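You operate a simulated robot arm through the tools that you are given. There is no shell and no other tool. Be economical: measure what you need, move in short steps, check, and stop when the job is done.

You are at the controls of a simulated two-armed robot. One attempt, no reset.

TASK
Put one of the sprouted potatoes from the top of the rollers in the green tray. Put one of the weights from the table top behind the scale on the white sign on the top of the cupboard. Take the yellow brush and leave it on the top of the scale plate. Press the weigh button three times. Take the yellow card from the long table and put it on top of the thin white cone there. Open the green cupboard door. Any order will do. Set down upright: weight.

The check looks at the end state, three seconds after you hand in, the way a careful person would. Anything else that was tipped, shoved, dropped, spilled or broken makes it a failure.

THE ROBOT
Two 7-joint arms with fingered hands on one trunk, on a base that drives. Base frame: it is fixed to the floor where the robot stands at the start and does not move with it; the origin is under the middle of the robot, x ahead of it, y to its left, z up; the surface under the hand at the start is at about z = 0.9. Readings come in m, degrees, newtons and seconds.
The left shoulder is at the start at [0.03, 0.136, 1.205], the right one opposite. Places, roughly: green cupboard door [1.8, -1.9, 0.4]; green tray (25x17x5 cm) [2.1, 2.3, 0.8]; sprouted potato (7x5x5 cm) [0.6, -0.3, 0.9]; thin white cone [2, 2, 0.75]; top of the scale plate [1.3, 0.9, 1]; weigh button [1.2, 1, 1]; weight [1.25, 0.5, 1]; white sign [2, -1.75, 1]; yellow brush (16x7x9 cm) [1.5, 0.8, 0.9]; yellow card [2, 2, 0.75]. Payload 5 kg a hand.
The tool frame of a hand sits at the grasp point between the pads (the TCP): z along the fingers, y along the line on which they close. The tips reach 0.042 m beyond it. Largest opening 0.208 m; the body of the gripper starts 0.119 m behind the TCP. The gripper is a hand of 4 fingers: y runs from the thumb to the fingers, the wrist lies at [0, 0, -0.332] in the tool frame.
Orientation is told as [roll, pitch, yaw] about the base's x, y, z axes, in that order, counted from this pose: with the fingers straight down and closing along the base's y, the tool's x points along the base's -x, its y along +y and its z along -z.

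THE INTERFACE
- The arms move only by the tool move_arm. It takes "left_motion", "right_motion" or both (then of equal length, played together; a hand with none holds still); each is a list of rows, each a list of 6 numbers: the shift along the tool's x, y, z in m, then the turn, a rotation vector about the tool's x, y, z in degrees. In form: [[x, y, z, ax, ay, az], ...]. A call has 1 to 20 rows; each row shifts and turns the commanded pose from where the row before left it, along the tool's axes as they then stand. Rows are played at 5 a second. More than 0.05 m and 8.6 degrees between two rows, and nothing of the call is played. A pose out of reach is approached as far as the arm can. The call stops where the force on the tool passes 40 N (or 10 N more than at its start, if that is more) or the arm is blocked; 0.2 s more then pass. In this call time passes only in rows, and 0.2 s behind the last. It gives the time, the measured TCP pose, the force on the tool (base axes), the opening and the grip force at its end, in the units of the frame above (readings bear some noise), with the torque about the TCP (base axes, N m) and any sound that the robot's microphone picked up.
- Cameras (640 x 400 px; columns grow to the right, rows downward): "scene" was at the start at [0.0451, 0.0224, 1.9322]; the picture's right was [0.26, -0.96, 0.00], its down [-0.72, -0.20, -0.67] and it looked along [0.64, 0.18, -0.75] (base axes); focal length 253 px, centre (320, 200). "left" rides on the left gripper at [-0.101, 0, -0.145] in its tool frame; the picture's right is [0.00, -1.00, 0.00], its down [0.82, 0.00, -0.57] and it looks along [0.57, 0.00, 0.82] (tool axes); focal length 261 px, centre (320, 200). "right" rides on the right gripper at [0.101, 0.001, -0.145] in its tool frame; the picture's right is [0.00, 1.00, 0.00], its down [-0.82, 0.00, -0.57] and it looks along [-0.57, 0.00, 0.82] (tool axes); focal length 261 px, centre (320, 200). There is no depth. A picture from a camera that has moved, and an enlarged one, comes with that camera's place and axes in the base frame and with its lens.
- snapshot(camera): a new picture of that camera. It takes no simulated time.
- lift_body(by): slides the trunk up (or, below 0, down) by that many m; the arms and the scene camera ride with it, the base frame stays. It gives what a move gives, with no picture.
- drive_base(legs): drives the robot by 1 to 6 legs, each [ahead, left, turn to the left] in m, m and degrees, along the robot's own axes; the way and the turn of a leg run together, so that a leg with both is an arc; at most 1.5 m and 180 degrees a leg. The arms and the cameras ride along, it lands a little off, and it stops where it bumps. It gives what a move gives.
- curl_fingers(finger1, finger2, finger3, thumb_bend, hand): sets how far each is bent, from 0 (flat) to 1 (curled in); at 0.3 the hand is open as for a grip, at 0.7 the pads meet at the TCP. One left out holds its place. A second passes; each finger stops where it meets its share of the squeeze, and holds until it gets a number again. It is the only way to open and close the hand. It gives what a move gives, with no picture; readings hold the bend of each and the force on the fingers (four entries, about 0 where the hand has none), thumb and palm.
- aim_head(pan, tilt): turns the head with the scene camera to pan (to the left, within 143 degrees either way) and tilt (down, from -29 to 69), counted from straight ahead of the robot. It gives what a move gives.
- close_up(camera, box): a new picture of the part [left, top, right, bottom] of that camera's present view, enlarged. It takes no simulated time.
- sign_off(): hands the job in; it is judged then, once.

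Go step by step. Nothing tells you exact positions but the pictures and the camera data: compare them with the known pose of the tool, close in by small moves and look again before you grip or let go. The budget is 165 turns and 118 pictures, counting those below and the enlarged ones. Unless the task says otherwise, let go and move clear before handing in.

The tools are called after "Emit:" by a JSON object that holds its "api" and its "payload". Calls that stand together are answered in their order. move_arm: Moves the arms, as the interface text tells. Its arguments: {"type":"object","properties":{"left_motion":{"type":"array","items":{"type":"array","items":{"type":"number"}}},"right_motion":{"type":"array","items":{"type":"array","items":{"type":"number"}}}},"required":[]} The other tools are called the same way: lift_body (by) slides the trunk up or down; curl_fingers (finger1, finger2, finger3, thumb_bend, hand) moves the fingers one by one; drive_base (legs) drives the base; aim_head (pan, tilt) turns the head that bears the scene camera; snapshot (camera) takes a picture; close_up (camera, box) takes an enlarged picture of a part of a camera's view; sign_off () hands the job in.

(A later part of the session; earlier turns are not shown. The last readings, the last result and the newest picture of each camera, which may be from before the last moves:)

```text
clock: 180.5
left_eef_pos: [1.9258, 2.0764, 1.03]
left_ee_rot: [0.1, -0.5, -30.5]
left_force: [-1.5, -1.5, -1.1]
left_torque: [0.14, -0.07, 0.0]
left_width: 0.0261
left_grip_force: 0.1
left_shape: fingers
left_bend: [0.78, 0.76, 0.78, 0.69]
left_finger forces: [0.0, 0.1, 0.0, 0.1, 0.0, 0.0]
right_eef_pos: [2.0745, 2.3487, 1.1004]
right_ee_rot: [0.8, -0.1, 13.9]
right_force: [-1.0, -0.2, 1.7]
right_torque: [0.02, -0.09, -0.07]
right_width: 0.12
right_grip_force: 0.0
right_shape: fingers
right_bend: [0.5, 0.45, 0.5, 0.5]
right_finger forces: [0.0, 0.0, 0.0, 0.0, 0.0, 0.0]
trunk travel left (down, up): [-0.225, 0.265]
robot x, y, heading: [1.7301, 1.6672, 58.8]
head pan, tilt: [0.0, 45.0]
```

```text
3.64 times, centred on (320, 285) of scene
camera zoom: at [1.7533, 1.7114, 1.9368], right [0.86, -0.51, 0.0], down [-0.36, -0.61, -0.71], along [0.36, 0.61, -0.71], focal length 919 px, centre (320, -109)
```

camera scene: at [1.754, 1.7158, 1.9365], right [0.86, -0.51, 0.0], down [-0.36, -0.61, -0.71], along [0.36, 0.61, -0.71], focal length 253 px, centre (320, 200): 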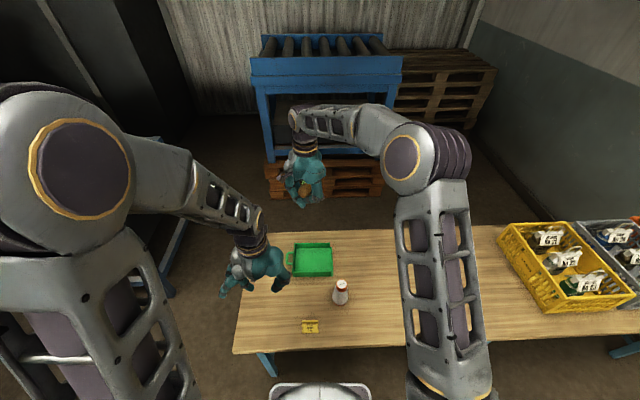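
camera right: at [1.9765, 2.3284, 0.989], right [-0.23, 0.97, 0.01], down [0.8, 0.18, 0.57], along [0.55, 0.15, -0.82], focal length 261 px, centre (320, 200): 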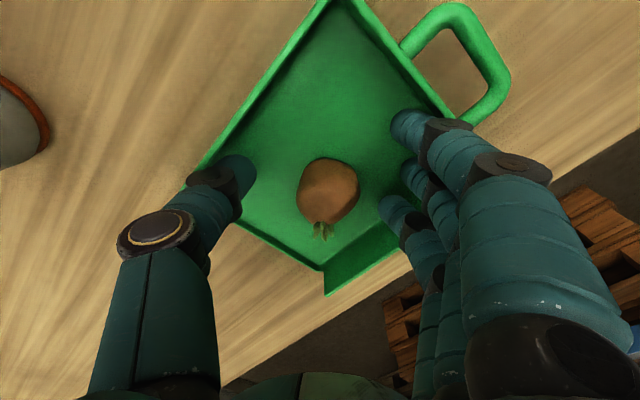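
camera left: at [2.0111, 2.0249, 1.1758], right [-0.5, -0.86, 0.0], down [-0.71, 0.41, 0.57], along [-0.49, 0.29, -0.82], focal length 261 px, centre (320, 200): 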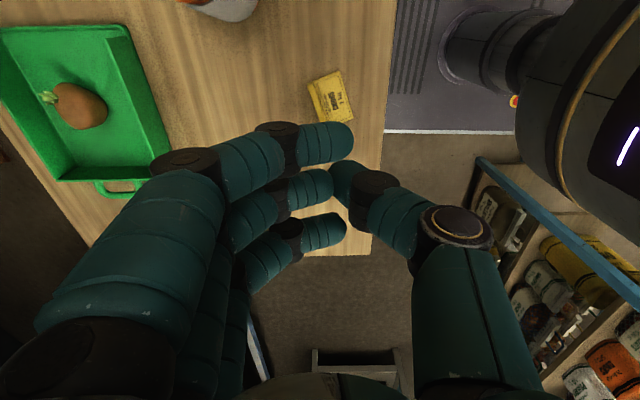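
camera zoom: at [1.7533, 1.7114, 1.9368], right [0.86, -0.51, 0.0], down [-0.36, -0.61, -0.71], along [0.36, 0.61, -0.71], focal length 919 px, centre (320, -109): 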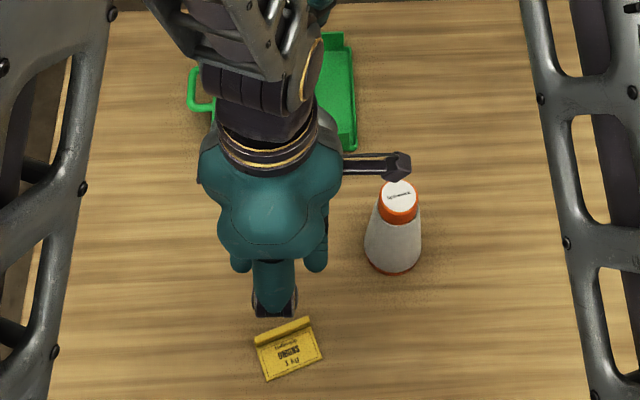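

The card slipped and turned a bit: center ≈[1.92,2.059], rib from [1.886,2.083] to [1.953,2.070]. I'll instead pinch the rib by its two ends with finger 2 and thumb; turn the hand so.

Emit:
{"api": "curl_fingers", "payload": {"hand": "left", "finger1": 0.4, "finger2": 0.5, "finger3": 0.4, "thumb_bend": 0.5}}

Emit:
{"api": "move_arm", "payload": {"left_motion": [[0, 0, 0, 0, 0, -8.2], [0, 0, 0, 0, 0, -8.2], [0, 0, 0, 0, 0, -8.2], [0, 0, 0, 0, 0, -8.2], [0, 0, 0, 0, 0, -8.2], [0, 0, 0, 0, 0, -8.2], [0, 0, 0, 0, 0, -8.2], [0, 0, 0, 0, 0, -8.2], [0, 0, 0, 0, 0, -8.2], [0, 0, 0, 0, 0, -8.2], [0, 0, 0, 0, 0, -8.2], [0, 0, 0, 0, 0, -8.2], [0, 0, 0, 0, 0, -8.2], [0.005, 0.007, 0, 0, 0, -3], [0, 0, 0.045, 0, 0, 0], [0, 0, 0.045, 0, 0, 0], [0, 0, 0.04, 0, 0, 0]]}}

Emit:
{"api": "snapshot", "payload": {"camera": "left"}}

```text
clock: 181.5
left_eef_pos: [1.9275, 2.0773, 1.0311]
left_ee_rot: [0.1, -0.4, -30.5]
left_force: [-0.7, -0.7, -0.2]
left_torque: [-0.01, 0.01, 0.0]
left_width: 0.1458
left_grip_force: 0.1
left_shape: fingers
left_bend: [0.4, 0.5, 0.4, 0.5]
left_finger forces: [0.1, 0.0, 0.0, 0.0, 0.0, 0.1]
right_eef_pos: [2.0741, 2.3495, 1.0989]
right_ee_rot: [0.9, -0.1, 13.8]
right_force: [-0.4, 0.3, -0.1]
right_torque: [-0.01, 0.01, -0.01]
right_width: 0.1199
right_grip_force: 0.0
right_shape: fingers
right_bend: [0.5, 0.45, 0.5, 0.5]
right_finger forces: [0.0, 0.0, 0.0, 0.0, 0.1, 0.0]
trunk travel left (down, up): [-0.225, 0.265]
robot x, y, heading: [1.7327, 1.6682, 59.3]
head pan, tilt: [0.0, 45.0]
```

```text
clock: 185.1
left_eef_pos: [1.9195, 2.0756, 0.9024]
left_ee_rot: [-0.6, 0.1, 79.1]
left_force: [1.2, -0.2, -0.5]
left_torque: [-0.13, 0.05, -0.03]
left_width: 0.1458
left_grip_force: 0.1
left_shape: fingers
left_bend: [0.4, 0.5, 0.4, 0.5]
left_finger forces: [0.0, 0.1, 0.0, 0.0, 0.0, 0.0]
right_eef_pos: [2.0755, 2.3506, 1.0977]
right_ee_rot: [0.9, 0.0, 13.9]
right_force: [0.6, 0.5, -0.8]
right_torque: [-0.16, 0.02, 0.01]
right_width: 0.12
right_grip_force: 0.0
right_shape: fingers
right_bend: [0.5, 0.45, 0.5, 0.5]
right_finger forces: [0.1, 0.1, 0.0, 0.1, 0.0, 0.0]
trunk travel left (down, up): [-0.225, 0.265]
robot x, y, heading: [1.7315, 1.6681, 59.2]
head pan, tilt: [0.0, 45.0]
```

```text
27 pictures are left
camera left: at [1.9365, 2.1743, 1.0456], right [0.98, -0.18, 0.01], down [-0.15, -0.81, 0.57], along [-0.1, -0.56, -0.82], focal length 261 px, centre (320, 200)
```

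left: 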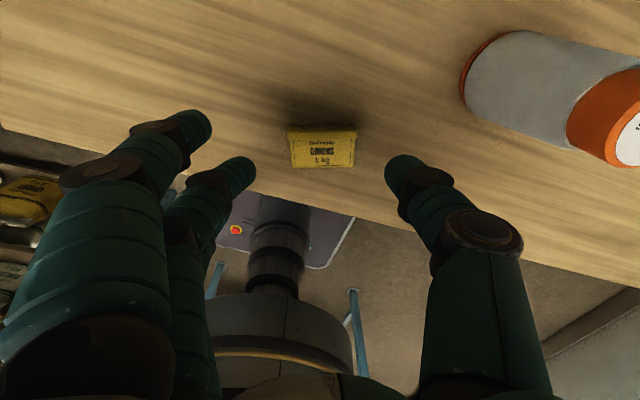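

Hand well aligned with the card. Descend until fingertips touch the table.

Emit:
{"api": "move_arm", "payload": {"left_motion": [[-0.003, 0, 0.035, 0, 0, 0], [0, 0, 0.025, 0, 0, 0], [0, 0, 0.005, 0, 0, 0], [0, 0, 0.004, 0, 0, 0], [0, 0, 0.004, 0, 0, 0], [0, 0, 0.004, 0, 0, 0], [0, 0, 0.004, 0, 0, 0], [0, 0, 0.004, 0, 0, 0]]}}

```text
clock: 186.2
left_eef_pos: [1.9228, 2.0759, 0.833]
left_ee_rot: [-0.8, 0.0, 79.2]
left_force: [-0.9, -3.8, 34.8]
left_torque: [0.06, 1.99, 0.26]
left_width: 0.1458
left_grip_force: 17.3
left_shape: fingers
left_bend: [0.4, 0.48, 0.4, 0.5]
left_finger forces: [0.0, 31.7, 0.0, 0.1, 4.1, 0.1]
right_eef_pos: [2.0752, 2.3501, 1.1013]
right_ee_rot: [0.8, -0.1, 14.0]
right_force: [-0.1, -0.6, -0.2]
right_torque: [-0.02, 0.0, 0.01]
right_width: 0.1199
right_grip_force: 0.0
right_shape: fingers
right_bend: [0.5, 0.45, 0.5, 0.5]
right_finger forces: [0.0, 0.0, 0.0, 0.0, 0.1, 0.0]
trunk travel left (down, up): [-0.225, 0.265]
robot x, y, heading: [1.7273, 1.6674, 59.0]
head pan, tilt: [0.0, 45.0]
stopped in row 5 (left hand): the force on the tool passed its limit at 45 N (the readings are from after the stop); the commanded pose is now the measured one
```

Tips touch the table at TCP z 0.833. Raise 4 mm and pinch the ends.

Emit:
{"api": "move_arm", "payload": {"left_motion": [[0, 0, -0.005, 0, 0, 0]]}}

Emit:
{"api": "curl_fingers", "payload": {"hand": "left", "finger2": 0.7, "thumb_bend": 0.7}}

Emit:
{"api": "close_up", "payload": {"camera": "left", "box": [200, 80, 440, 230]}}

```text
clock: 186.7
left_eef_pos: [1.9228, 2.0774, 0.8349]
left_ee_rot: [-0.6, 0.0, 79.2]
left_force: [0.3, 0.5, 0.8]
left_torque: [-0.01, -0.03, 0.02]
left_width: 0.146
left_grip_force: 0.0
left_shape: fingers
left_bend: [0.4, 0.5, 0.4, 0.5]
left_finger forces: [0.0, 0.0, 0.0, 0.1, 0.0, 0.0]
right_eef_pos: [2.0753, 2.3492, 1.0996]
right_ee_rot: [0.8, -0.2, 13.9]
right_force: [-0.2, 0.0, 0.7]
right_torque: [0.0, 0.01, 0.0]
right_width: 0.12
right_grip_force: 0.1
right_shape: fingers
right_bend: [0.5, 0.45, 0.5, 0.5]
right_finger forces: [0.0, 0.0, 0.0, 0.0, 0.1, 0.0]
trunk travel left (down, up): [-0.225, 0.265]
robot x, y, heading: [1.7286, 1.6679, 59.0]
head pan, tilt: [0.0, 45.0]
```

```text
clock: 187.7
left_eef_pos: [1.9222, 2.0766, 0.8359]
left_ee_rot: [-0.6, 0.1, 79.2]
left_force: [1.3, 1.1, 6.9]
left_torque: [0.05, 0.22, -0.03]
left_width: 0.1117
left_grip_force: 15.7
left_shape: fingers
left_bend: [0.4, 0.51, 0.4, 0.67]
left_finger forces: [0.0, 13.7, 0.0, 0.0, 16.3, 0.1]
right_eef_pos: [2.0743, 2.3496, 1.0988]
right_ee_rot: [0.9, -0.1, 13.9]
right_force: [0.0, 0.7, -0.1]
right_torque: [0.03, 0.0, 0.01]
right_width: 0.1196
right_grip_force: 0.0
right_shape: fingers
right_bend: [0.5, 0.45, 0.5, 0.5]
right_finger forces: [0.1, 0.1, 0.0, 0.0, 0.0, 0.0]
trunk travel left (down, up): [-0.225, 0.265]
robot x, y, heading: [1.7317, 1.6674, 59.3]
head pan, tilt: [0.0, 45.0]
```

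```text
2.67 times, centred on (320, 155) of left
camera zoom: at [1.9394, 2.1754, 0.98], right [0.98, -0.18, 0.01], down [-0.16, -0.81, 0.57], along [-0.1, -0.56, -0.82], focal length 695 px, centre (320, 320)
```

zoom: 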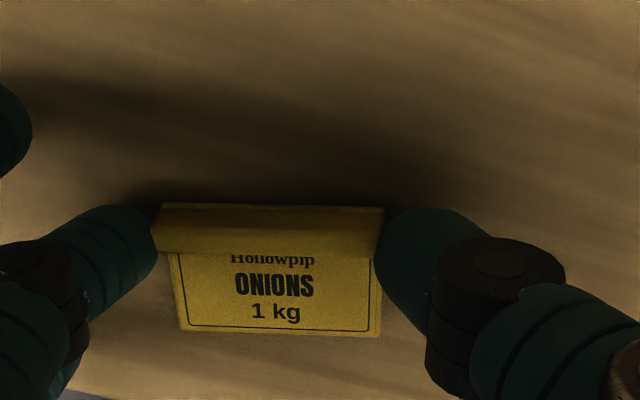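

Pinched across the rib ends at 16 N. Lift slowly and check.

Emit:
{"api": "move_arm", "payload": {"left_motion": [[0, 0, -0.005, 0, 0, 0], [0, 0, -0.015, 0, 0, 0], [0, 0, -0.03, 0, 0, 0], [0, 0, -0.04, 0, 0, 0], [0, 0, -0.04, 0, 0, 0], [0, 0, -0.04, 0, 0, 0]]}}

Emit:
{"api": "snapshot", "payload": {"camera": "left"}}

```text
clock: 189.1
left_eef_pos: [1.9173, 2.0765, 1.0076]
left_ee_rot: [-0.6, 0.0, 79.2]
left_force: [-0.4, 0.0, -0.7]
left_torque: [0.04, -0.05, 0.03]
left_width: 0.1108
left_grip_force: 14.6
left_shape: fingers
left_bend: [0.4, 0.51, 0.4, 0.67]
left_finger forces: [0.0, 14.3, 0.0, 0.0, 14.3, 0.1]
right_eef_pos: [2.0747, 2.349, 1.1004]
right_ee_rot: [1.0, -0.1, 13.9]
right_force: [0.1, -0.7, 0.7]
right_torque: [0.09, -0.03, -0.02]
right_width: 0.1197
right_grip_force: 0.0
right_shape: fingers
right_bend: [0.5, 0.45, 0.5, 0.5]
right_finger forces: [0.1, 0.1, 0.1, 0.0, 0.0, 0.0]
trunk travel left (down, up): [-0.225, 0.265]
robot x, y, heading: [1.7307, 1.6659, 59.2]
head pan, tilt: [0.0, 45.0]
```

```text
25 pictures are left
camera left: at [1.9355, 2.1755, 1.1517], right [0.98, -0.18, 0.01], down [-0.16, -0.81, 0.57], along [-0.1, -0.56, -0.82], focal length 261 px, centre (320, 200)
```

left: 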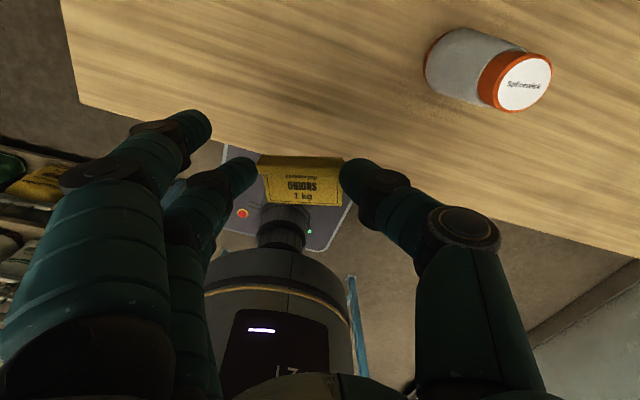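

Card is held level. Move the right hand out of the way, then carry the card over the cone top (≈[2.093,2.103,0.92]).

Emit:
{"api": "move_arm", "payload": {"right_motion": [[-0.03, -0.0285, -0.02, 0, 0, 0], [-0.03, -0.0285, -0.02, 0, 0, 0], [-0.03, -0.0285, -0.02, 0, 0, 0], [-0.03, -0.0285, -0.02, 0, 0, 0], [-0.03, -0.0285, -0.02, 0, 0, 0], [-0.03, -0.0285, -0.02, 0, 0, 0]]}}

Emit:
{"api": "move_arm", "payload": {"left_motion": [[0, 0, -0.03, 0, 0, 0], [-0.0144, -0.0363, 0, 0, 0, 0], [-0.0144, -0.0363, 0, 0, 0, 0], [-0.0144, -0.0363, 0, 0, 0, 0], [-0.0144, -0.0363, 0, 0, 0, 0], [-0.0142, -0.0361, 0, 0, 0, 0]]}}

Emit:
{"api": "snapshot", "payload": {"camera": "left"}}

Emit:
{"api": "close_up", "payload": {"camera": "scene", "box": [270, 220, 400, 320]}}

```text
clock: 190.4
left_eef_pos: [1.9197, 2.0763, 1.0062]
left_ee_rot: [-0.4, -0.1, 79.2]
left_force: [1.2, -0.6, 0.0]
left_torque: [0.14, 0.08, -0.04]
left_width: 0.1108
left_grip_force: 14.6
left_shape: fingers
left_bend: [0.4, 0.51, 0.4, 0.67]
left_finger forces: [0.0, 14.3, 0.0, 0.0, 14.3, 0.0]
right_eef_pos: [2.2914, 2.2223, 1.2167]
right_ee_rot: [0.8, 0.0, 13.9]
right_force: [-0.7, 0.3, 0.0]
right_torque: [0.06, -0.06, 0.0]
right_width: 0.1205
right_grip_force: 0.0
right_shape: fingers
right_bend: [0.5, 0.45, 0.5, 0.5]
right_finger forces: [0.0, 0.1, 0.0, 0.0, 0.0, 0.1]
trunk travel left (down, up): [-0.225, 0.265]
robot x, y, heading: [1.7255, 1.6644, 59.0]
head pan, tilt: [0.0, 45.0]
```

```text
clock: 191.8
left_eef_pos: [2.1122, 2.1142, 1.037]
left_ee_rot: [-0.5, 0.0, 79.2]
left_force: [0.7, 0.4, -0.5]
left_torque: [-0.04, 0.06, -0.03]
left_width: 0.1108
left_grip_force: 14.1
left_shape: fingers
left_bend: [0.4, 0.51, 0.4, 0.67]
left_finger forces: [0.0, 14.2, 0.1, 0.0, 14.3, 0.0]
right_eef_pos: [2.2905, 2.2244, 1.2169]
right_ee_rot: [0.9, 0.0, 14.0]
right_force: [0.5, 0.7, -0.4]
right_torque: [0.03, 0.15, 0.01]
right_width: 0.1202
right_grip_force: 0.0
right_shape: fingers
right_bend: [0.5, 0.45, 0.5, 0.5]
right_finger forces: [0.0, 0.1, 0.1, 0.0, 0.0, 0.1]
trunk travel left (down, up): [-0.225, 0.265]
robot x, y, heading: [1.7279, 1.6671, 59.2]
head pan, tilt: [0.0, 45.0]
```

```text
24 pictures are left
camera left: at [2.1291, 2.2122, 1.1812], right [0.98, -0.18, 0.01], down [-0.15, -0.81, 0.57], along [-0.1, -0.56, -0.82], focal length 261 px, centre (320, 200)
```

left: 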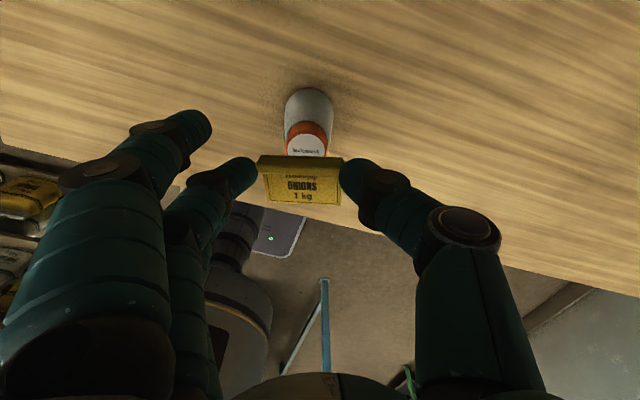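

```text
4.00 times, centred on (335, 270) of scene
camera zoom: at [1.7563, 1.7129, 1.9366], right [0.86, -0.51, 0.0], down [-0.36, -0.61, -0.71], along [0.36, 0.61, -0.71], focal length 1011 px, centre (260, -80)
```

zoom: 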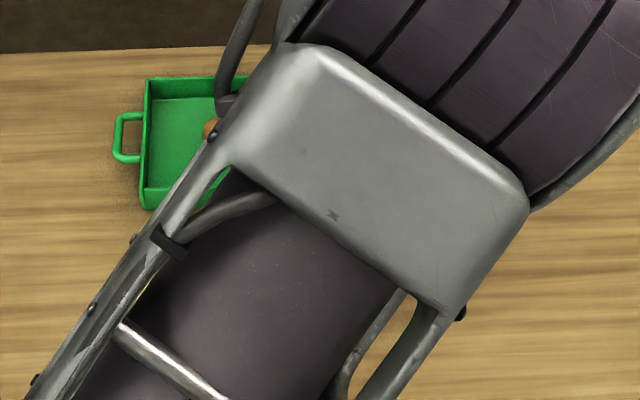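

Card is centred over the cone top. Lower slowly until contact.

Emit:
{"api": "move_arm", "payload": {"left_motion": [[0.001, 0, 0.03, 0, 0, 0], [0, 0, 0.02, 0, 0, 0], [0, 0, 0, 0, 0, 0]]}}

Emit:
{"api": "close_up", "payload": {"camera": "left", "box": [200, 80, 440, 230]}}

```text
clock: 192.7
left_eef_pos: [2.1132, 2.112, 0.9874]
left_ee_rot: [-0.6, 0.1, 79.3]
left_force: [-0.3, -0.5, 0.0]
left_torque: [0.01, -0.03, 0.02]
left_width: 0.1109
left_grip_force: 14.4
left_shape: fingers
left_bend: [0.4, 0.51, 0.4, 0.67]
left_finger forces: [0.1, 14.2, 0.0, 0.1, 14.3, 0.0]
right_eef_pos: [2.2898, 2.2246, 1.2173]
right_ee_rot: [0.9, -0.1, 13.9]
right_force: [-0.2, 0.6, 0.4]
right_torque: [0.02, 0.01, 0.04]
right_width: 0.1201
right_grip_force: 0.1
right_shape: fingers
right_bend: [0.5, 0.45, 0.5, 0.5]
right_finger forces: [0.1, 0.0, 0.1, 0.1, 0.0, 0.0]
trunk travel left (down, up): [-0.225, 0.265]
robot x, y, heading: [1.7298, 1.6667, 59.0]
head pan, tilt: [0.0, 45.0]
```

```text
2.67 times, centred on (320, 155) of left
camera zoom: at [2.1293, 2.2113, 1.1317], right [0.98, -0.18, 0.01], down [-0.16, -0.81, 0.57], along [-0.1, -0.56, -0.82], focal length 695 px, centre (320, 320)
```

zoom: 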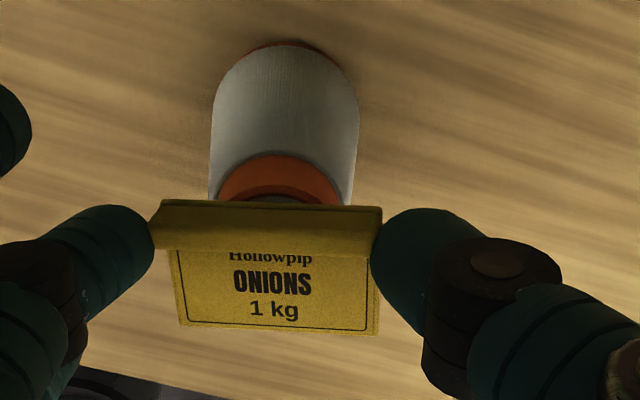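

Alignment looks right. Creep down the last ~1.5 cm to contact.

Emit:
{"api": "move_arm", "payload": {"left_motion": [[0, 0, 0.008, 0, 0, 0], [0, 0, 0.004, 0, 0, 0], [0, 0, 0, 0, 0, 0]]}}

Emit:
{"api": "move_arm", "payload": {"left_motion": [[0, 0, 0.003, 0, 0, 0], [0, 0, 0, 0, 0, 0]]}}

```text
clock: 193.4
left_eef_pos: [2.1124, 2.1135, 0.9763]
left_ee_rot: [-0.6, 0.0, 79.3]
left_force: [0.6, 0.9, 1.9]
left_torque: [0.03, 0.04, -0.02]
left_width: 0.1085
left_grip_force: 11.7
left_shape: fingers
left_bend: [0.4, 0.5, 0.4, 0.68]
left_finger forces: [0.1, 12.2, 0.1, 0.0, 12.0, 0.0]
right_eef_pos: [2.2912, 2.2244, 1.219]
right_ee_rot: [0.9, -0.1, 13.9]
right_force: [0.4, 0.1, 0.4]
right_torque: [-0.03, 0.0, 0.02]
right_width: 0.1199
right_grip_force: 0.0
right_shape: fingers
right_bend: [0.5, 0.45, 0.5, 0.5]
right_finger forces: [0.0, 0.1, 0.1, 0.0, 0.0, 0.0]
trunk travel left (down, up): [-0.225, 0.265]
robot x, y, heading: [1.726, 1.666, 59.2]
head pan, tilt: [0.0, 45.0]
```

```text
clock: 194.1
left_eef_pos: [2.1135, 2.112, 0.9731]
left_ee_rot: [-0.7, 0.0, 79.2]
left_force: [0.0, 1.4, 13.9]
left_torque: [0.12, 0.49, -0.06]
left_width: 0.1077
left_grip_force: 14.0
left_shape: fingers
left_bend: [0.4, 0.5, 0.4, 0.68]
left_finger forces: [0.0, 13.7, 0.0, 0.0, 14.1, 0.0]
right_eef_pos: [2.2905, 2.2231, 1.2182]
right_ee_rot: [0.8, -0.1, 13.9]
right_force: [-0.3, 0.2, -0.3]
right_torque: [-0.02, 0.0, 0.0]
right_width: 0.1203
right_grip_force: 0.1
right_shape: fingers
right_bend: [0.5, 0.45, 0.5, 0.5]
right_finger forces: [0.1, 0.0, 0.1, 0.1, 0.1, 0.1]
trunk travel left (down, up): [-0.225, 0.265]
robot x, y, heading: [1.7274, 1.6632, 59.1]
head pan, tilt: [0.0, 45.0]
```

Contact made. Ease up 1.5 mm and open both pads a little at once.

Emit:
{"api": "move_arm", "payload": {"left_motion": [[0, 0, -0.002, 0, 0, 0]]}}

Emit:
{"api": "curl_fingers", "payload": {"hand": "left", "finger2": 0.45, "thumb_bend": 0.62}}

Emit:
{"api": "close_up", "payload": {"camera": "left", "box": [200, 80, 440, 230]}}

```text
clock: 194.4
left_eef_pos: [2.1117, 2.1129, 0.9753]
left_ee_rot: [-0.6, 0.0, 79.2]
left_force: [0.3, 2.2, 5.2]
left_torque: [0.07, 0.18, -0.03]
left_width: 0.108
left_grip_force: 13.0
left_shape: fingers
left_bend: [0.4, 0.5, 0.4, 0.68]
left_finger forces: [0.0, 13.5, 0.0, 0.0, 14.0, 0.0]
right_eef_pos: [2.2907, 2.2242, 1.2173]
right_ee_rot: [0.9, -0.1, 13.9]
right_force: [-0.8, -0.7, -0.1]
right_torque: [-0.02, 0.0, -0.04]
right_width: 0.12
right_grip_force: 0.1
right_shape: fingers
right_bend: [0.5, 0.45, 0.5, 0.5]
right_finger forces: [0.1, 0.0, 0.0, 0.0, 0.0, 0.0]
trunk travel left (down, up): [-0.225, 0.265]
robot x, y, heading: [1.7322, 1.6653, 59.5]
head pan, tilt: [0.0, 45.0]
```

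```text
clock: 195.4
left_eef_pos: [2.1116, 2.113, 0.9753]
left_ee_rot: [-0.6, 0.0, 79.3]
left_force: [0.5, -0.3, -0.4]
left_torque: [-0.01, -0.02, 0.0]
left_width: 0.1152
left_grip_force: 0.2
left_shape: fingers
left_bend: [0.4, 0.45, 0.4, 0.62]
left_finger forces: [0.0, 0.0, 0.0, 0.0, 0.1, 0.0]
right_eef_pos: [2.2909, 2.2237, 1.2185]
right_ee_rot: [0.8, -0.2, 13.9]
right_force: [-1.2, 1.3, 0.1]
right_torque: [-0.02, -0.03, -0.02]
right_width: 0.12
right_grip_force: 0.1
right_shape: fingers
right_bend: [0.5, 0.45, 0.5, 0.5]
right_finger forces: [0.1, 0.0, 0.0, 0.0, 0.0, 0.0]
trunk travel left (down, up): [-0.225, 0.265]
robot x, y, heading: [1.7284, 1.6671, 58.9]
head pan, tilt: [0.0, 45.0]
```

```text
2.67 times, centred on (320, 155) of left
camera zoom: at [2.1297, 2.2117, 1.1184], right [0.98, -0.18, 0.01], down [-0.16, -0.81, 0.57], along [-0.1, -0.56, -0.82], focal length 695 px, centre (320, 320)
```

zoom: 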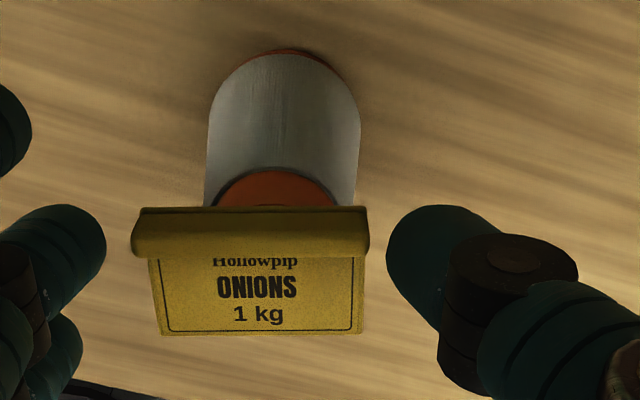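

Card rests on the cone, pads clear on both sides. Rise straight up.

Emit:
{"api": "move_arm", "payload": {"left_motion": [[0, 0, -0.01, 0, 0, 0], [0, 0, -0.02, 0, 0, 0], [0, 0, -0.03, 0, 0, 0], [0, 0, -0.04, 0, 0, 0], [0, 0, -0.04, 0, 0, 0], [0, 0, -0.04, 0, 0, 0], [0, 0.04, 0, 0, 0, 0], [0, 0.04, 0, 0, 0, 0], [0, 0.04, 0, 0, 0, 0], [0, 0.04, 0, 0, 0, 0]]}}

Emit:
{"api": "close_up", "payload": {"camera": "scene", "box": [260, 220, 400, 330]}}

```text
clock: 197.7
left_eef_pos: [1.9488, 2.1402, 1.1541]
left_ee_rot: [-0.8, 0.0, 79.1]
left_force: [-1.1, 0.7, -0.2]
left_torque: [0.01, -0.11, 0.0]
left_width: 0.1159
left_grip_force: 0.2
left_shape: fingers
left_bend: [0.4, 0.45, 0.4, 0.62]
left_finger forces: [0.0, 0.1, 0.1, 0.0, 0.0, 0.0]
right_eef_pos: [2.2897, 2.2246, 1.2187]
right_ee_rot: [0.9, -0.1, 13.9]
right_force: [-1.2, -0.2, -0.4]
right_torque: [-0.01, -0.17, 0.01]
right_width: 0.1202
right_grip_force: 0.0
right_shape: fingers
right_bend: [0.5, 0.45, 0.5, 0.5]
right_finger forces: [0.0, 0.0, 0.2, 0.0, 0.0, 0.0]
trunk travel left (down, up): [-0.225, 0.265]
robot x, y, heading: [1.7261, 1.6662, 59.1]
head pan, tilt: [0.0, 45.0]
```

```text
3.64 times, centred on (330, 275) of scene
camera zoom: at [1.7524, 1.7129, 1.9367], right [0.86, -0.51, 0.0], down [-0.36, -0.61, -0.71], along [0.36, 0.61, -0.71], focal length 919 px, centre (284, -73)
```

zoom: 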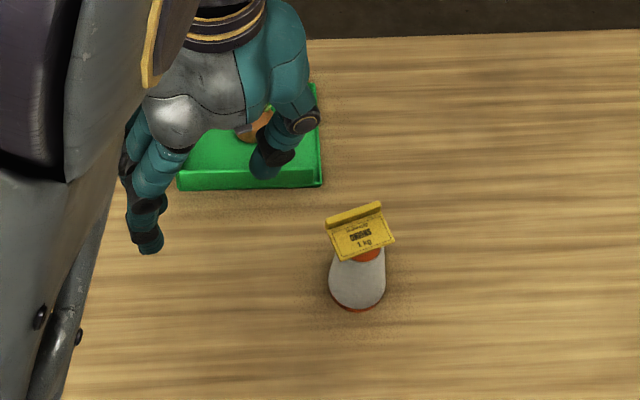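

All set at the long table: potato in tray, card on cone. Retract both hands and drive back along the aisle to the cupboard, stopping left of the green door.

Emit:
{"api": "move_arm", "payload": {"left_motion": [[0.025, 0, 0, 0, 0, 0], [0.025, 0, 0, 0, 0, 0], [0.025, 0, 0, 0, 0, 0], [0.025, 0, 0, 0, 0, 0], [0, 0, 0, 0, 0, 0], [0, 0, 0, 0, 0, 0]], "right_motion": [[0.03, -0.031, 0, 0, 0, 0], [0.03, -0.031, 0, 0, 0, 0], [0.03, -0.031, 0, 0, 0, 0], [0.03, -0.031, 0, 0, 0, 0], [0.03, -0.031, 0, 0, 0, 0], [0.03, -0.031, 0, 0, 0, 0]]}}

Emit:
{"api": "drive_base", "payload": {"legs": [[-0.2, 0, 0], [0, -1.2, 0], [-1.25, 0, 1], [-1.2, 0, 0]]}}

```text
clock: 199.1
left_eef_pos: [1.933, 2.0415, 1.1531]
left_ee_rot: [-0.7, -0.1, 79.2]
left_force: [0.1, -0.4, 0.5]
left_torque: [0.19, -0.07, 0.03]
left_width: 0.1158
left_grip_force: 0.0
left_shape: fingers
left_bend: [0.4, 0.45, 0.4, 0.62]
left_finger forces: [0.1, 0.1, 0.0, 0.0, 0.0, 0.0]
right_eef_pos: [2.159, 1.9978, 1.2142]
right_ee_rot: [1.0, 0.0, 13.9]
right_force: [0.1, -0.8, 1.1]
right_torque: [0.23, -0.15, 0.02]
right_width: 0.1202
right_grip_force: 0.0
right_shape: fingers
right_bend: [0.5, 0.45, 0.5, 0.5]
right_finger forces: [0.0, 0.1, 0.0, 0.0, 0.0, 0.0]
trunk travel left (down, up): [-0.225, 0.265]
robot x, y, heading: [1.7256, 1.6665, 59.2]
head pan, tilt: [0.0, 45.0]
```

```text
clock: 217.6
left_eef_pos: [1.5511, -0.799, 1.1536]
left_ee_rot: [-0.5, 0.0, 78.4]
left_force: [-0.3, -0.2, 0.3]
left_torque: [0.0, -0.02, -0.04]
left_width: 0.1158
left_grip_force: 0.2
left_shape: fingers
left_bend: [0.4, 0.45, 0.4, 0.62]
left_finger forces: [0.0, 0.1, 0.0, 0.0, 0.0, 0.0]
right_eef_pos: [1.7772, -0.8457, 1.2124]
right_ee_rot: [0.9, -0.1, 13.2]
right_force: [0.2, 0.7, 0.5]
right_torque: [0.03, 0.0, 0.01]
right_width: 0.1203
right_grip_force: 0.1
right_shape: fingers
right_bend: [0.5, 0.45, 0.5, 0.5]
right_finger forces: [0.1, 0.0, 0.0, 0.0, 0.0, 0.0]
trunk travel left (down, up): [-0.225, 0.265]
robot x, y, heading: [1.3417, -1.1688, 58.4]
head pan, tilt: [0.0, 45.0]
```

Now shift slightly away from the table and turn right to face the cupboard.

Emit:
{"api": "drive_base", "payload": {"legs": [[-0.06, -0.12, 0], [0, 0, -88.5]]}}

Emit:
{"api": "aim_head", "payload": {"pan": -25, "tilt": 55}}

Emit:
{"api": "snapshot", "payload": {"camera": "scene"}}

```text
clock: 222.8
left_eef_pos: [1.7873, -1.495, 1.1541]
left_ee_rot: [-0.5, -0.1, -11.3]
left_force: [-0.7, -0.4, 0.1]
left_torque: [0.02, -0.03, 0.0]
left_width: 0.1153
left_grip_force: 0.1
left_shape: fingers
left_bend: [0.4, 0.45, 0.4, 0.62]
left_finger forces: [0.0, 0.0, 0.0, 0.1, 0.0, 0.0]
right_eef_pos: [1.7429, -1.7229, 1.2136]
right_ee_rot: [1.0, -0.1, -76.7]
right_force: [0.8, -0.7, 0.5]
right_torque: [0.0, 0.0, 0.02]
right_width: 0.1202
right_grip_force: 0.1
right_shape: fingers
right_bend: [0.5, 0.45, 0.5, 0.5]
right_finger forces: [0.0, 0.0, 0.0, 0.0, 0.0, 0.0]
trunk travel left (down, up): [-0.225, 0.265]
robot x, y, heading: [1.4133, -1.2889, -31.3]
head pan, tilt: [0.0, 45.0]
```

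```text
clock: 223.6
left_eef_pos: [1.7867, -1.4949, 1.1534]
left_ee_rot: [-0.6, 0.0, -11.4]
left_force: [-0.6, -0.4, 0.3]
left_torque: [0.02, 0.01, -0.01]
left_width: 0.1156
left_grip_force: 0.0
left_shape: fingers
left_bend: [0.4, 0.45, 0.4, 0.62]
left_finger forces: [0.0, 0.1, 0.1, 0.0, 0.0, 0.1]
right_eef_pos: [1.7432, -1.7213, 1.2125]
right_ee_rot: [0.8, -0.1, -76.7]
right_force: [0.0, 0.0, -0.3]
right_torque: [0.03, 0.0, 0.01]
right_width: 0.1202
right_grip_force: 0.0
right_shape: fingers
right_bend: [0.5, 0.45, 0.5, 0.5]
right_finger forces: [0.0, 0.0, 0.0, 0.0, 0.0, 0.1]
trunk travel left (down, up): [-0.225, 0.265]
robot x, y, heading: [1.4137, -1.2899, -31.5]
head pan, tilt: [-25.0, 55.0]
```

```text
19 pictures are left
camera scene: at [1.4257, -1.3301, 1.9232], right [-0.83, -0.55, 0.0], down [-0.45, 0.68, -0.57], along [0.32, -0.48, -0.82], focal length 253 px, centre (320, 200)
```

scene: 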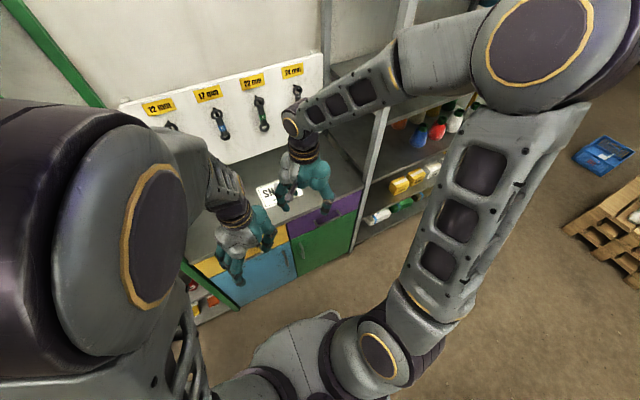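

Door is ahead-right. Zoom on the handle.

Emit:
{"api": "close_up", "payload": {"camera": "scene", "box": [230, 190, 370, 300]}}

```text
3.64 times, centred on (300, 245) of scene
camera zoom: at [1.4257, -1.3301, 1.9232], right [-0.83, -0.55, 0.0], down [-0.45, 0.68, -0.57], along [0.32, -0.48, -0.82], focal length 919 px, centre (393, 36)
```

zoom: 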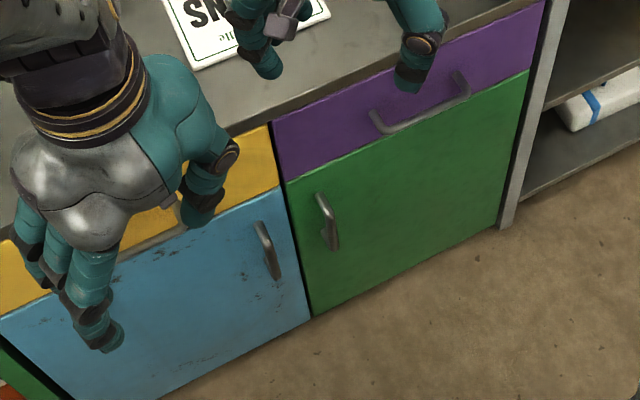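

Handle is a vertical bar at about n-front [1.84,-1.77], z 0.47–0.67; hinge on the right. I reposition a little back-left, lower the trunk, shift the left hand aside, and start orienting the right hand forward.

Emit:
{"api": "drive_base", "payload": {"legs": [[-0.08, 0.07, 1.5]]}}

Emit:
{"api": "move_arm", "payload": {"left_motion": [[-0.0127, 0.038, 0, 0, 0, 0], [-0.0127, 0.038, 0, 0, 0, 0], [-0.0127, 0.038, 0, 0, 0, 0], [0, 0, -0.03, 0, 0, 0], [0, 0, -0.03, 0, 0, 0], [0, 0, -0.03, 0, 0, 0], [0, 0, 0, 0, 0, 0], [0, 0, 0, 0, 0, 0]], "right_motion": [[0, 0, 0, 0, 0, -8.1], [0, 0, 0, 0, 0, -8.1], [0, 0, 0, 0, 0, -8.1], [0, 0, 0, 0, 0, -8.1], [0, 0, 0, 0, 0, -8.1], [0, 0, 0, 0, 0, -8.1], [0, 0, 0, 0, 0, -8.1], [0, 0, 0, 0, 0, -8.1]]}}

Emit:
{"api": "lift_body", "payload": {"by": -0.2}}

```text
clock: 224.8
left_eef_pos: [1.7607, -1.3823, 1.1529]
left_ee_rot: [-0.6, 0.0, -9.7]
left_force: [-0.4, 1.2, -0.4]
left_torque: [-0.08, -0.07, -0.01]
left_width: 0.1157
left_grip_force: 0.1
left_shape: fingers
left_bend: [0.4, 0.45, 0.4, 0.62]
left_finger forces: [0.1, 0.0, 0.0, 0.0, 0.0, 0.0]
right_eef_pos: [1.7227, -1.6102, 1.2136]
right_ee_rot: [0.9, -0.1, -75.2]
right_force: [0.0, 0.4, -0.3]
right_torque: [-0.13, -0.01, 0.01]
right_width: 0.1202
right_grip_force: 0.0
right_shape: fingers
right_bend: [0.5, 0.45, 0.5, 0.5]
right_finger forces: [0.0, 0.1, 0.0, 0.0, 0.0, 0.0]
trunk travel left (down, up): [-0.225, 0.265]
robot x, y, heading: [1.3803, -1.1846, -29.7]
head pan, tilt: [-25.0, 55.0]
```

```text
clock: 226.6
left_eef_pos: [1.8164, -1.2774, 1.242]
left_ee_rot: [-0.6, 0.0, -9.9]
left_force: [0.5, 0.2, 1.3]
left_torque: [-0.02, -0.04, 0.02]
left_width: 0.1157
left_grip_force: 0.2
left_shape: fingers
left_bend: [0.4, 0.45, 0.4, 0.62]
left_finger forces: [0.1, 0.1, 0.1, 0.1, 0.0, 0.1]
right_eef_pos: [1.7215, -1.6109, 1.213]
right_ee_rot: [0.3, -0.8, -10.2]
right_force: [-0.4, 0.5, -0.9]
right_torque: [0.0, 0.02, -0.02]
right_width: 0.1202
right_grip_force: 0.1
right_shape: fingers
right_bend: [0.5, 0.45, 0.5, 0.5]
right_finger forces: [0.1, 0.0, 0.1, 0.0, 0.0, 0.0]
trunk travel left (down, up): [-0.225, 0.265]
robot x, y, heading: [1.3819, -1.1869, -29.7]
head pan, tilt: [-25.0, 55.0]
```

```text
clock: 228.8
left_eef_pos: [1.8174, -1.277, 1.0428]
left_ee_rot: [-0.7, 0.0, -9.8]
left_force: [-0.7, -0.7, 0.0]
left_torque: [0.03, 0.01, -0.02]
left_width: 0.1158
left_grip_force: 0.0
left_shape: fingers
left_bend: [0.4, 0.45, 0.4, 0.62]
left_finger forces: [0.0, 0.0, 0.0, 0.0, 0.1, 0.0]
right_eef_pos: [1.7216, -1.6125, 1.0133]
right_ee_rot: [0.4, -0.8, -10.4]
right_force: [0.5, -0.8, -0.1]
right_torque: [-0.01, 0.0, -0.04]
right_width: 0.1202
right_grip_force: 0.0
right_shape: fingers
right_bend: [0.5, 0.45, 0.5, 0.5]
right_finger forces: [0.1, 0.1, 0.1, 0.1, 0.1, 0.0]
trunk travel left (down, up): [-0.025, 0.465]
robot x, y, heading: [1.3758, -1.1876, -30.0]
head pan, tilt: [-25.0, 55.0]
```

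Lower the right hand in front of the door, fingers still down, then pitch it forward.

Emit:
{"api": "move_arm", "payload": {"right_motion": [[0, -0.0132, 0.038, 0, 0, 0], [0, -0.0132, 0.038, 0, 0, 0], [0, -0.0132, 0.038, 0, 0, 0], [0, -0.0132, 0.038, 0, 0, 0], [0, -0.0132, 0.038, 0, 0, 0], [0, -0.0132, 0.038, 0, 0, 0], [0, -0.0132, 0.038, 0, 0, 0], [0, -0.0132, 0.038, 0, 0, 0], [0, -0.0132, 0.038, 0, 0, 0], [0, -0.0132, 0.038, 0, 0, 0]]}}

Emit:
{"api": "move_arm", "payload": {"right_motion": [[0, 0, 0, 0, -8, 0], [0, 0, 0, 0, -8, 0], [0, 0, 0, 0, -8, 0], [0, 0, 0, 0, -8, 0], [0, 0, 0, 0, -8, 0], [0, 0, 0, 0, -8, 0], [0, 0, 0, 0, -8, 0], [0, 0, 0, 0, -8, 0], [0, 0, 0, 0, -8, 0]]}}

Emit:
{"api": "snapshot", "payload": {"camera": "scene"}}

```text
clock: 231.0
left_eef_pos: [1.8185, -1.2786, 1.0411]
left_ee_rot: [-0.7, -0.1, -9.9]
left_force: [0.4, -0.6, 0.5]
left_torque: [0.05, 0.06, 0.02]
left_width: 0.1158
left_grip_force: 0.0
left_shape: fingers
left_bend: [0.4, 0.45, 0.4, 0.62]
left_finger forces: [0.0, 0.0, 0.0, 0.0, 0.1, 0.0]
right_eef_pos: [1.7034, -1.7398, 0.6281]
right_ee_rot: [0.4, -0.8, -10.4]
right_force: [1.7, -1.7, 1.4]
right_torque: [0.08, 0.08, -0.01]
right_width: 0.1202
right_grip_force: 0.1
right_shape: fingers
right_bend: [0.5, 0.45, 0.5, 0.5]
right_finger forces: [0.0, 0.0, 0.0, 0.0, 0.0, 0.0]
trunk travel left (down, up): [-0.025, 0.465]
robot x, y, heading: [1.3776, -1.1862, -30.1]
head pan, tilt: [-25.0, 55.0]
```

```text
clock: 233.0
left_eef_pos: [1.8173, -1.2783, 1.0409]
left_ee_rot: [-0.5, 0.0, -9.9]
left_force: [-0.6, -1.0, 0.2]
left_torque: [0.05, -0.01, -0.03]
left_width: 0.1158
left_grip_force: 0.1
left_shape: fingers
left_bend: [0.4, 0.45, 0.4, 0.62]
left_finger forces: [0.0, 0.1, 0.0, 0.0, 0.1, 0.0]
right_eef_pos: [1.7049, -1.7411, 0.633]
right_ee_rot: [1.1, -73.0, -11.4]
right_force: [0.0, -0.8, 0.1]
right_torque: [0.02, 0.07, 0.08]
right_width: 0.1203
right_grip_force: 0.1
right_shape: fingers
right_bend: [0.5, 0.45, 0.5, 0.5]
right_finger forces: [0.0, 0.0, 0.0, 0.1, 0.0, 0.1]
trunk travel left (down, up): [-0.025, 0.465]
robot x, y, heading: [1.3824, -1.1874, -29.9]
head pan, tilt: [-25.0, 55.0]
```

```text
17 pictures are left
camera scene: at [1.3945, -1.2292, 1.7232], right [-0.82, -0.58, 0.0], down [-0.47, 0.67, -0.57], along [0.33, -0.47, -0.82], focal length 253 px, centre (320, 200)
```

scene: 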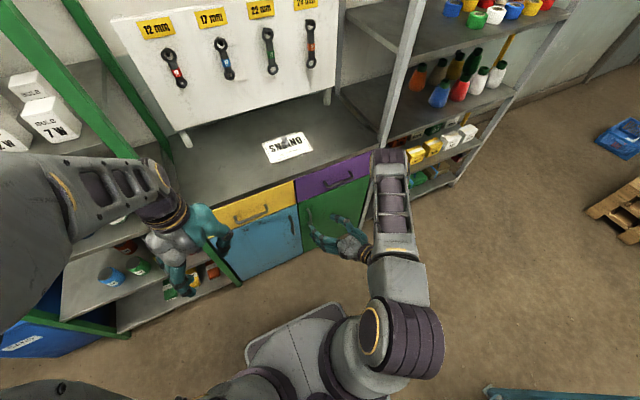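

The hand is pitched forward in front of the door. Zoom on hand and handle, plus right camera.

Emit:
{"api": "close_up", "payload": {"camera": "scene", "box": [250, 120, 410, 280]}}

Emit:
{"api": "snapshot", "payload": {"camera": "right"}}

```text
2.50 times, centred on (330, 200) of scene
camera zoom: at [1.3945, -1.2292, 1.7232], right [-0.82, -0.58, 0.0], down [-0.47, 0.67, -0.57], along [0.33, -0.47, -0.82], focal length 632 px, centre (295, 200)
```

zoom: 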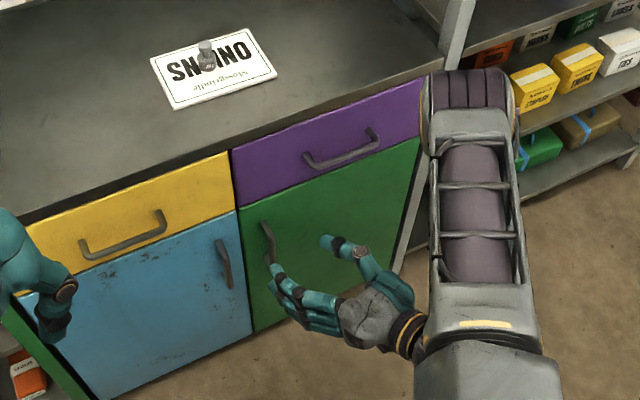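

```text
15 pictures are left
camera right: at [1.5387, -1.7094, 0.5777], right [0.18, 0.98, 0.01], down [-0.3, 0.05, 0.95], along [0.94, -0.18, 0.31], focal length 261 px, centre (320, 200)
```

right: 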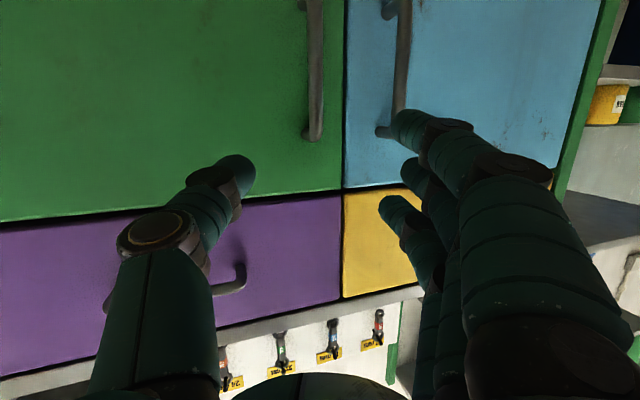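

Weight stands fine. The handle (z≈0.46–0.61) lies straight ahead of the hand. Lower 10 cm and advance 10 cm.

Emit:
{"api": "move_arm", "payload": {"right_motion": [[0.0312, -0.0023, 0.0095, 0, 0, 0], [0.0312, -0.0023, 0.0095, 0, 0, 0], [0.0312, -0.0023, 0.0095, 0, 0, 0], [-0.0097, 0, 0.0318, 0, 0, 0], [-0.0097, 0, 0.0318, 0, 0, 0], [-0.0097, 0, 0.0318, 0, 0, 0]]}}

Emit:
{"api": "snapshot", "payload": {"camera": "right"}}

```text
clock: 234.4
left_eef_pos: [1.8171, -1.2783, 1.0414]
left_ee_rot: [-0.6, 0.1, -9.9]
left_force: [0.4, -0.1, 0.4]
left_torque: [0.03, 0.04, -0.01]
left_width: 0.1156
left_grip_force: 0.1
left_shape: fingers
left_bend: [0.4, 0.45, 0.4, 0.62]
left_finger forces: [0.0, 0.0, 0.0, 0.0, 0.1, 0.0]
right_eef_pos: [1.797, -1.7645, 0.5315]
right_ee_rot: [1.0, -72.7, -11.3]
right_force: [0.1, 0.5, -1.0]
right_torque: [0.03, -0.05, 0.04]
right_width: 0.1202
right_grip_force: 0.1
right_shape: fingers
right_bend: [0.5, 0.45, 0.5, 0.5]
right_finger forces: [0.0, 0.0, 0.0, 0.1, 0.0, 0.1]
trunk travel left (down, up): [-0.025, 0.465]
robot x, y, heading: [1.3768, -1.1854, -30.1]
head pan, tilt: [-25.0, 55.0]
```

```text
14 pictures are left
camera right: at [1.632, -1.733, 0.4778], right [0.18, 0.98, 0.01], down [-0.3, 0.05, 0.95], along [0.94, -0.18, 0.3], focal length 261 px, centre (320, 200)
```

right: 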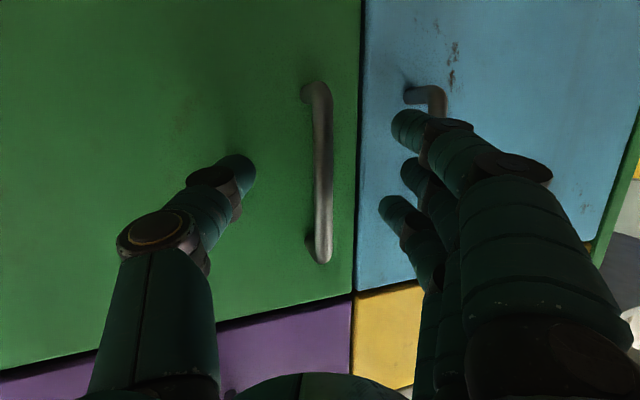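

Bar is centred between thumb and fingers. Advance 2.8 cm and close.

Emit:
{"api": "move_arm", "payload": {"right_motion": [[-0.004, 0, 0.0134, 0, 0, 0], [-0.004, 0, 0.0134, 0, 0, 0]]}}

Emit:
{"api": "curl_fingers", "payload": {"hand": "right", "finger1": 0.75, "finger2": 0.75, "finger3": 0.75, "thumb_bend": 0.75}}

Emit:
{"api": "snapshot", "payload": {"camera": "right"}}

```text
clock: 234.8
left_eef_pos: [1.8172, -1.2775, 1.042]
left_ee_rot: [-0.5, 0.0, -9.8]
left_force: [0.1, 0.1, 0.1]
left_torque: [0.07, 0.12, -0.01]
left_width: 0.1158
left_grip_force: 0.0
left_shape: fingers
left_bend: [0.4, 0.45, 0.4, 0.62]
left_finger forces: [0.0, 0.0, 0.1, 0.1, 0.0, 0.0]
right_eef_pos: [1.7998, -1.7655, 0.5291]
right_ee_rot: [1.5, -72.2, -12.0]
right_force: [-9.7, 6.0, 3.9]
right_torque: [-0.26, 0.0, -0.72]
right_width: 0.1185
right_grip_force: 5.9
right_shape: fingers
right_bend: [0.5, 0.45, 0.5, 0.51]
right_finger forces: [0.1, 0.0, 0.0, 0.0, 12.3, 0.1]
trunk travel left (down, up): [-0.025, 0.465]
robot x, y, heading: [1.3788, -1.1843, -30.0]
head pan, tilt: [-25.0, 55.0]
stopped in row 1 (right hand): the force on the tool passed its limit at 50 N (the readings are from after the stop); the commanded pose is now the measured one
```

```text
clock: 235.8
left_eef_pos: [1.8175, -1.2778, 1.0425]
left_ee_rot: [-0.7, 0.0, -9.9]
left_force: [-0.2, 0.4, 0.0]
left_torque: [-0.01, -0.01, 0.0]
left_width: 0.1156
left_grip_force: 0.0
left_shape: fingers
left_bend: [0.4, 0.45, 0.4, 0.62]
left_finger forces: [0.0, 0.1, 0.0, 0.0, 0.0, 0.1]
right_eef_pos: [1.8013, -1.7659, 0.5299]
right_ee_rot: [1.5, -72.3, -12.0]
right_force: [4.0, 8.7, 0.7]
right_torque: [0.02, 0.0, 0.33]
right_width: 0.0319
right_grip_force: 19.1
right_shape: fingers
right_bend: [0.71, 0.67, 0.67, 0.71]
right_finger forces: [7.1, 8.2, 8.8, 0.1, 14.2, 0.0]
trunk travel left (down, up): [-0.025, 0.465]
robot x, y, heading: [1.3788, -1.1855, -30.2]
head pan, tilt: [-25.0, 55.0]
```

```text
13 pictures are left
camera right: at [1.635, -1.7331, 0.4771], right [0.18, 0.98, 0.01], down [-0.29, 0.04, 0.96], along [0.94, -0.18, 0.3], focal length 261 px, centre (320, 200)
```

right: 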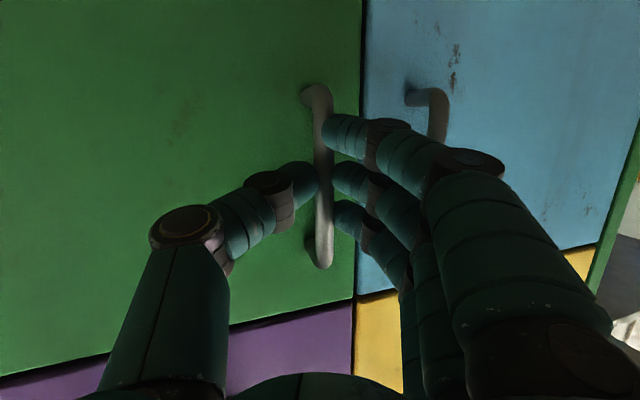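

Good grip on the handle. Pull along the door's arc, first ~15°.

Emit:
{"api": "move_arm", "payload": {"right_motion": [[0.0047, 0.0033, -0.0148, 0, 0, 0], [0.0047, 0.0032, -0.0148, 0, 0, 0], [0.0048, 0.002, -0.015, 0, 0, 0], [0.0048, 0.0018, -0.015, 0, 0, 0], [0.0048, 0.0005, -0.015, 0, 0, 0], [0.0048, 0.0004, -0.015, 0, 0, 0]]}}

```text
clock: 237.2
left_eef_pos: [1.815, -1.2781, 1.0422]
left_ee_rot: [-0.6, 0.0, -9.9]
left_force: [-0.6, 0.2, -0.5]
left_torque: [0.02, -0.02, 0.01]
left_width: 0.1158
left_grip_force: 0.1
left_shape: fingers
left_bend: [0.4, 0.45, 0.4, 0.62]
left_finger forces: [0.0, 0.0, 0.1, 0.0, 0.0, 0.1]
right_eef_pos: [1.7089, -1.7405, 0.5292]
right_ee_rot: [0.9, -72.5, -11.6]
right_force: [-1.4, -6.9, 4.6]
right_torque: [-0.34, -0.06, -0.15]
right_width: 0.0272
right_grip_force: 14.8
right_shape: fingers
right_bend: [0.75, 0.68, 0.69, 0.67]
right_finger forces: [0.0, 6.4, 6.3, 0.0, 17.5, 0.0]
trunk travel left (down, up): [-0.025, 0.465]
robot x, y, heading: [1.3775, -1.1874, -29.8]
head pan, tilt: [-25.0, 55.0]
```

Still gripping; continue the arc to ~30°.

Emit:
{"api": "move_arm", "payload": {"right_motion": [[0.0048, -0.0008, -0.015, 0, 0, 0], [0.0048, -0.001, -0.015, 0, 0, 0], [0.0048, -0.0022, -0.015, 0, 0, 0], [0.0047, -0.0024, -0.015, 0, 0, 0], [0.0047, -0.0036, -0.0148, 0, 0, 0], [0.0047, -0.0037, -0.0148, 0, 0, 0]]}}

Emit:
{"api": "close_up", "payload": {"camera": "scene", "box": [230, 100, 450, 300]}}

```text
clock: 238.6
left_eef_pos: [1.8175, -1.2784, 1.0423]
left_ee_rot: [-0.6, 0.0, -10.0]
left_force: [-0.5, 0.3, 0.2]
left_torque: [-0.01, -0.02, 0.0]
left_width: 0.1157
left_grip_force: 0.0
left_shape: fingers
left_bend: [0.4, 0.45, 0.4, 0.62]
left_finger forces: [0.0, 0.0, 0.1, 0.0, 0.0, 0.0]
right_eef_pos: [1.6155, -1.7359, 0.5307]
right_ee_rot: [1.3, -72.4, -11.8]
right_force: [4.2, -25.4, 11.5]
right_torque: [-0.5, -0.22, -0.68]
right_width: 0.0306
right_grip_force: 12.6
right_shape: fingers
right_bend: [0.75, 0.71, 0.7, 0.68]
right_finger forces: [0.0, 0.8, 2.3, 0.1, 22.9, 0.1]
trunk travel left (down, up): [-0.025, 0.465]
robot x, y, heading: [1.3792, -1.184, -30.1]
head pan, tilt: [-25.0, 55.0]
```

```text
2.00 times, centred on (340, 200) of scene
camera zoom: at [1.3939, -1.2292, 1.7233], right [-0.82, -0.58, 0.0], down [-0.47, 0.67, -0.57], along [0.33, -0.47, -0.82], focal length 506 px, centre (280, 200)
```

zoom: 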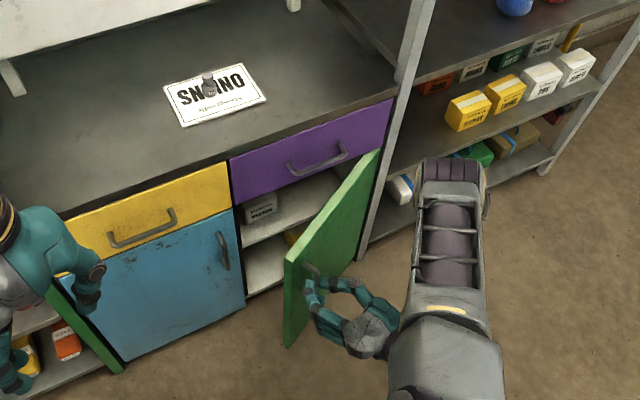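

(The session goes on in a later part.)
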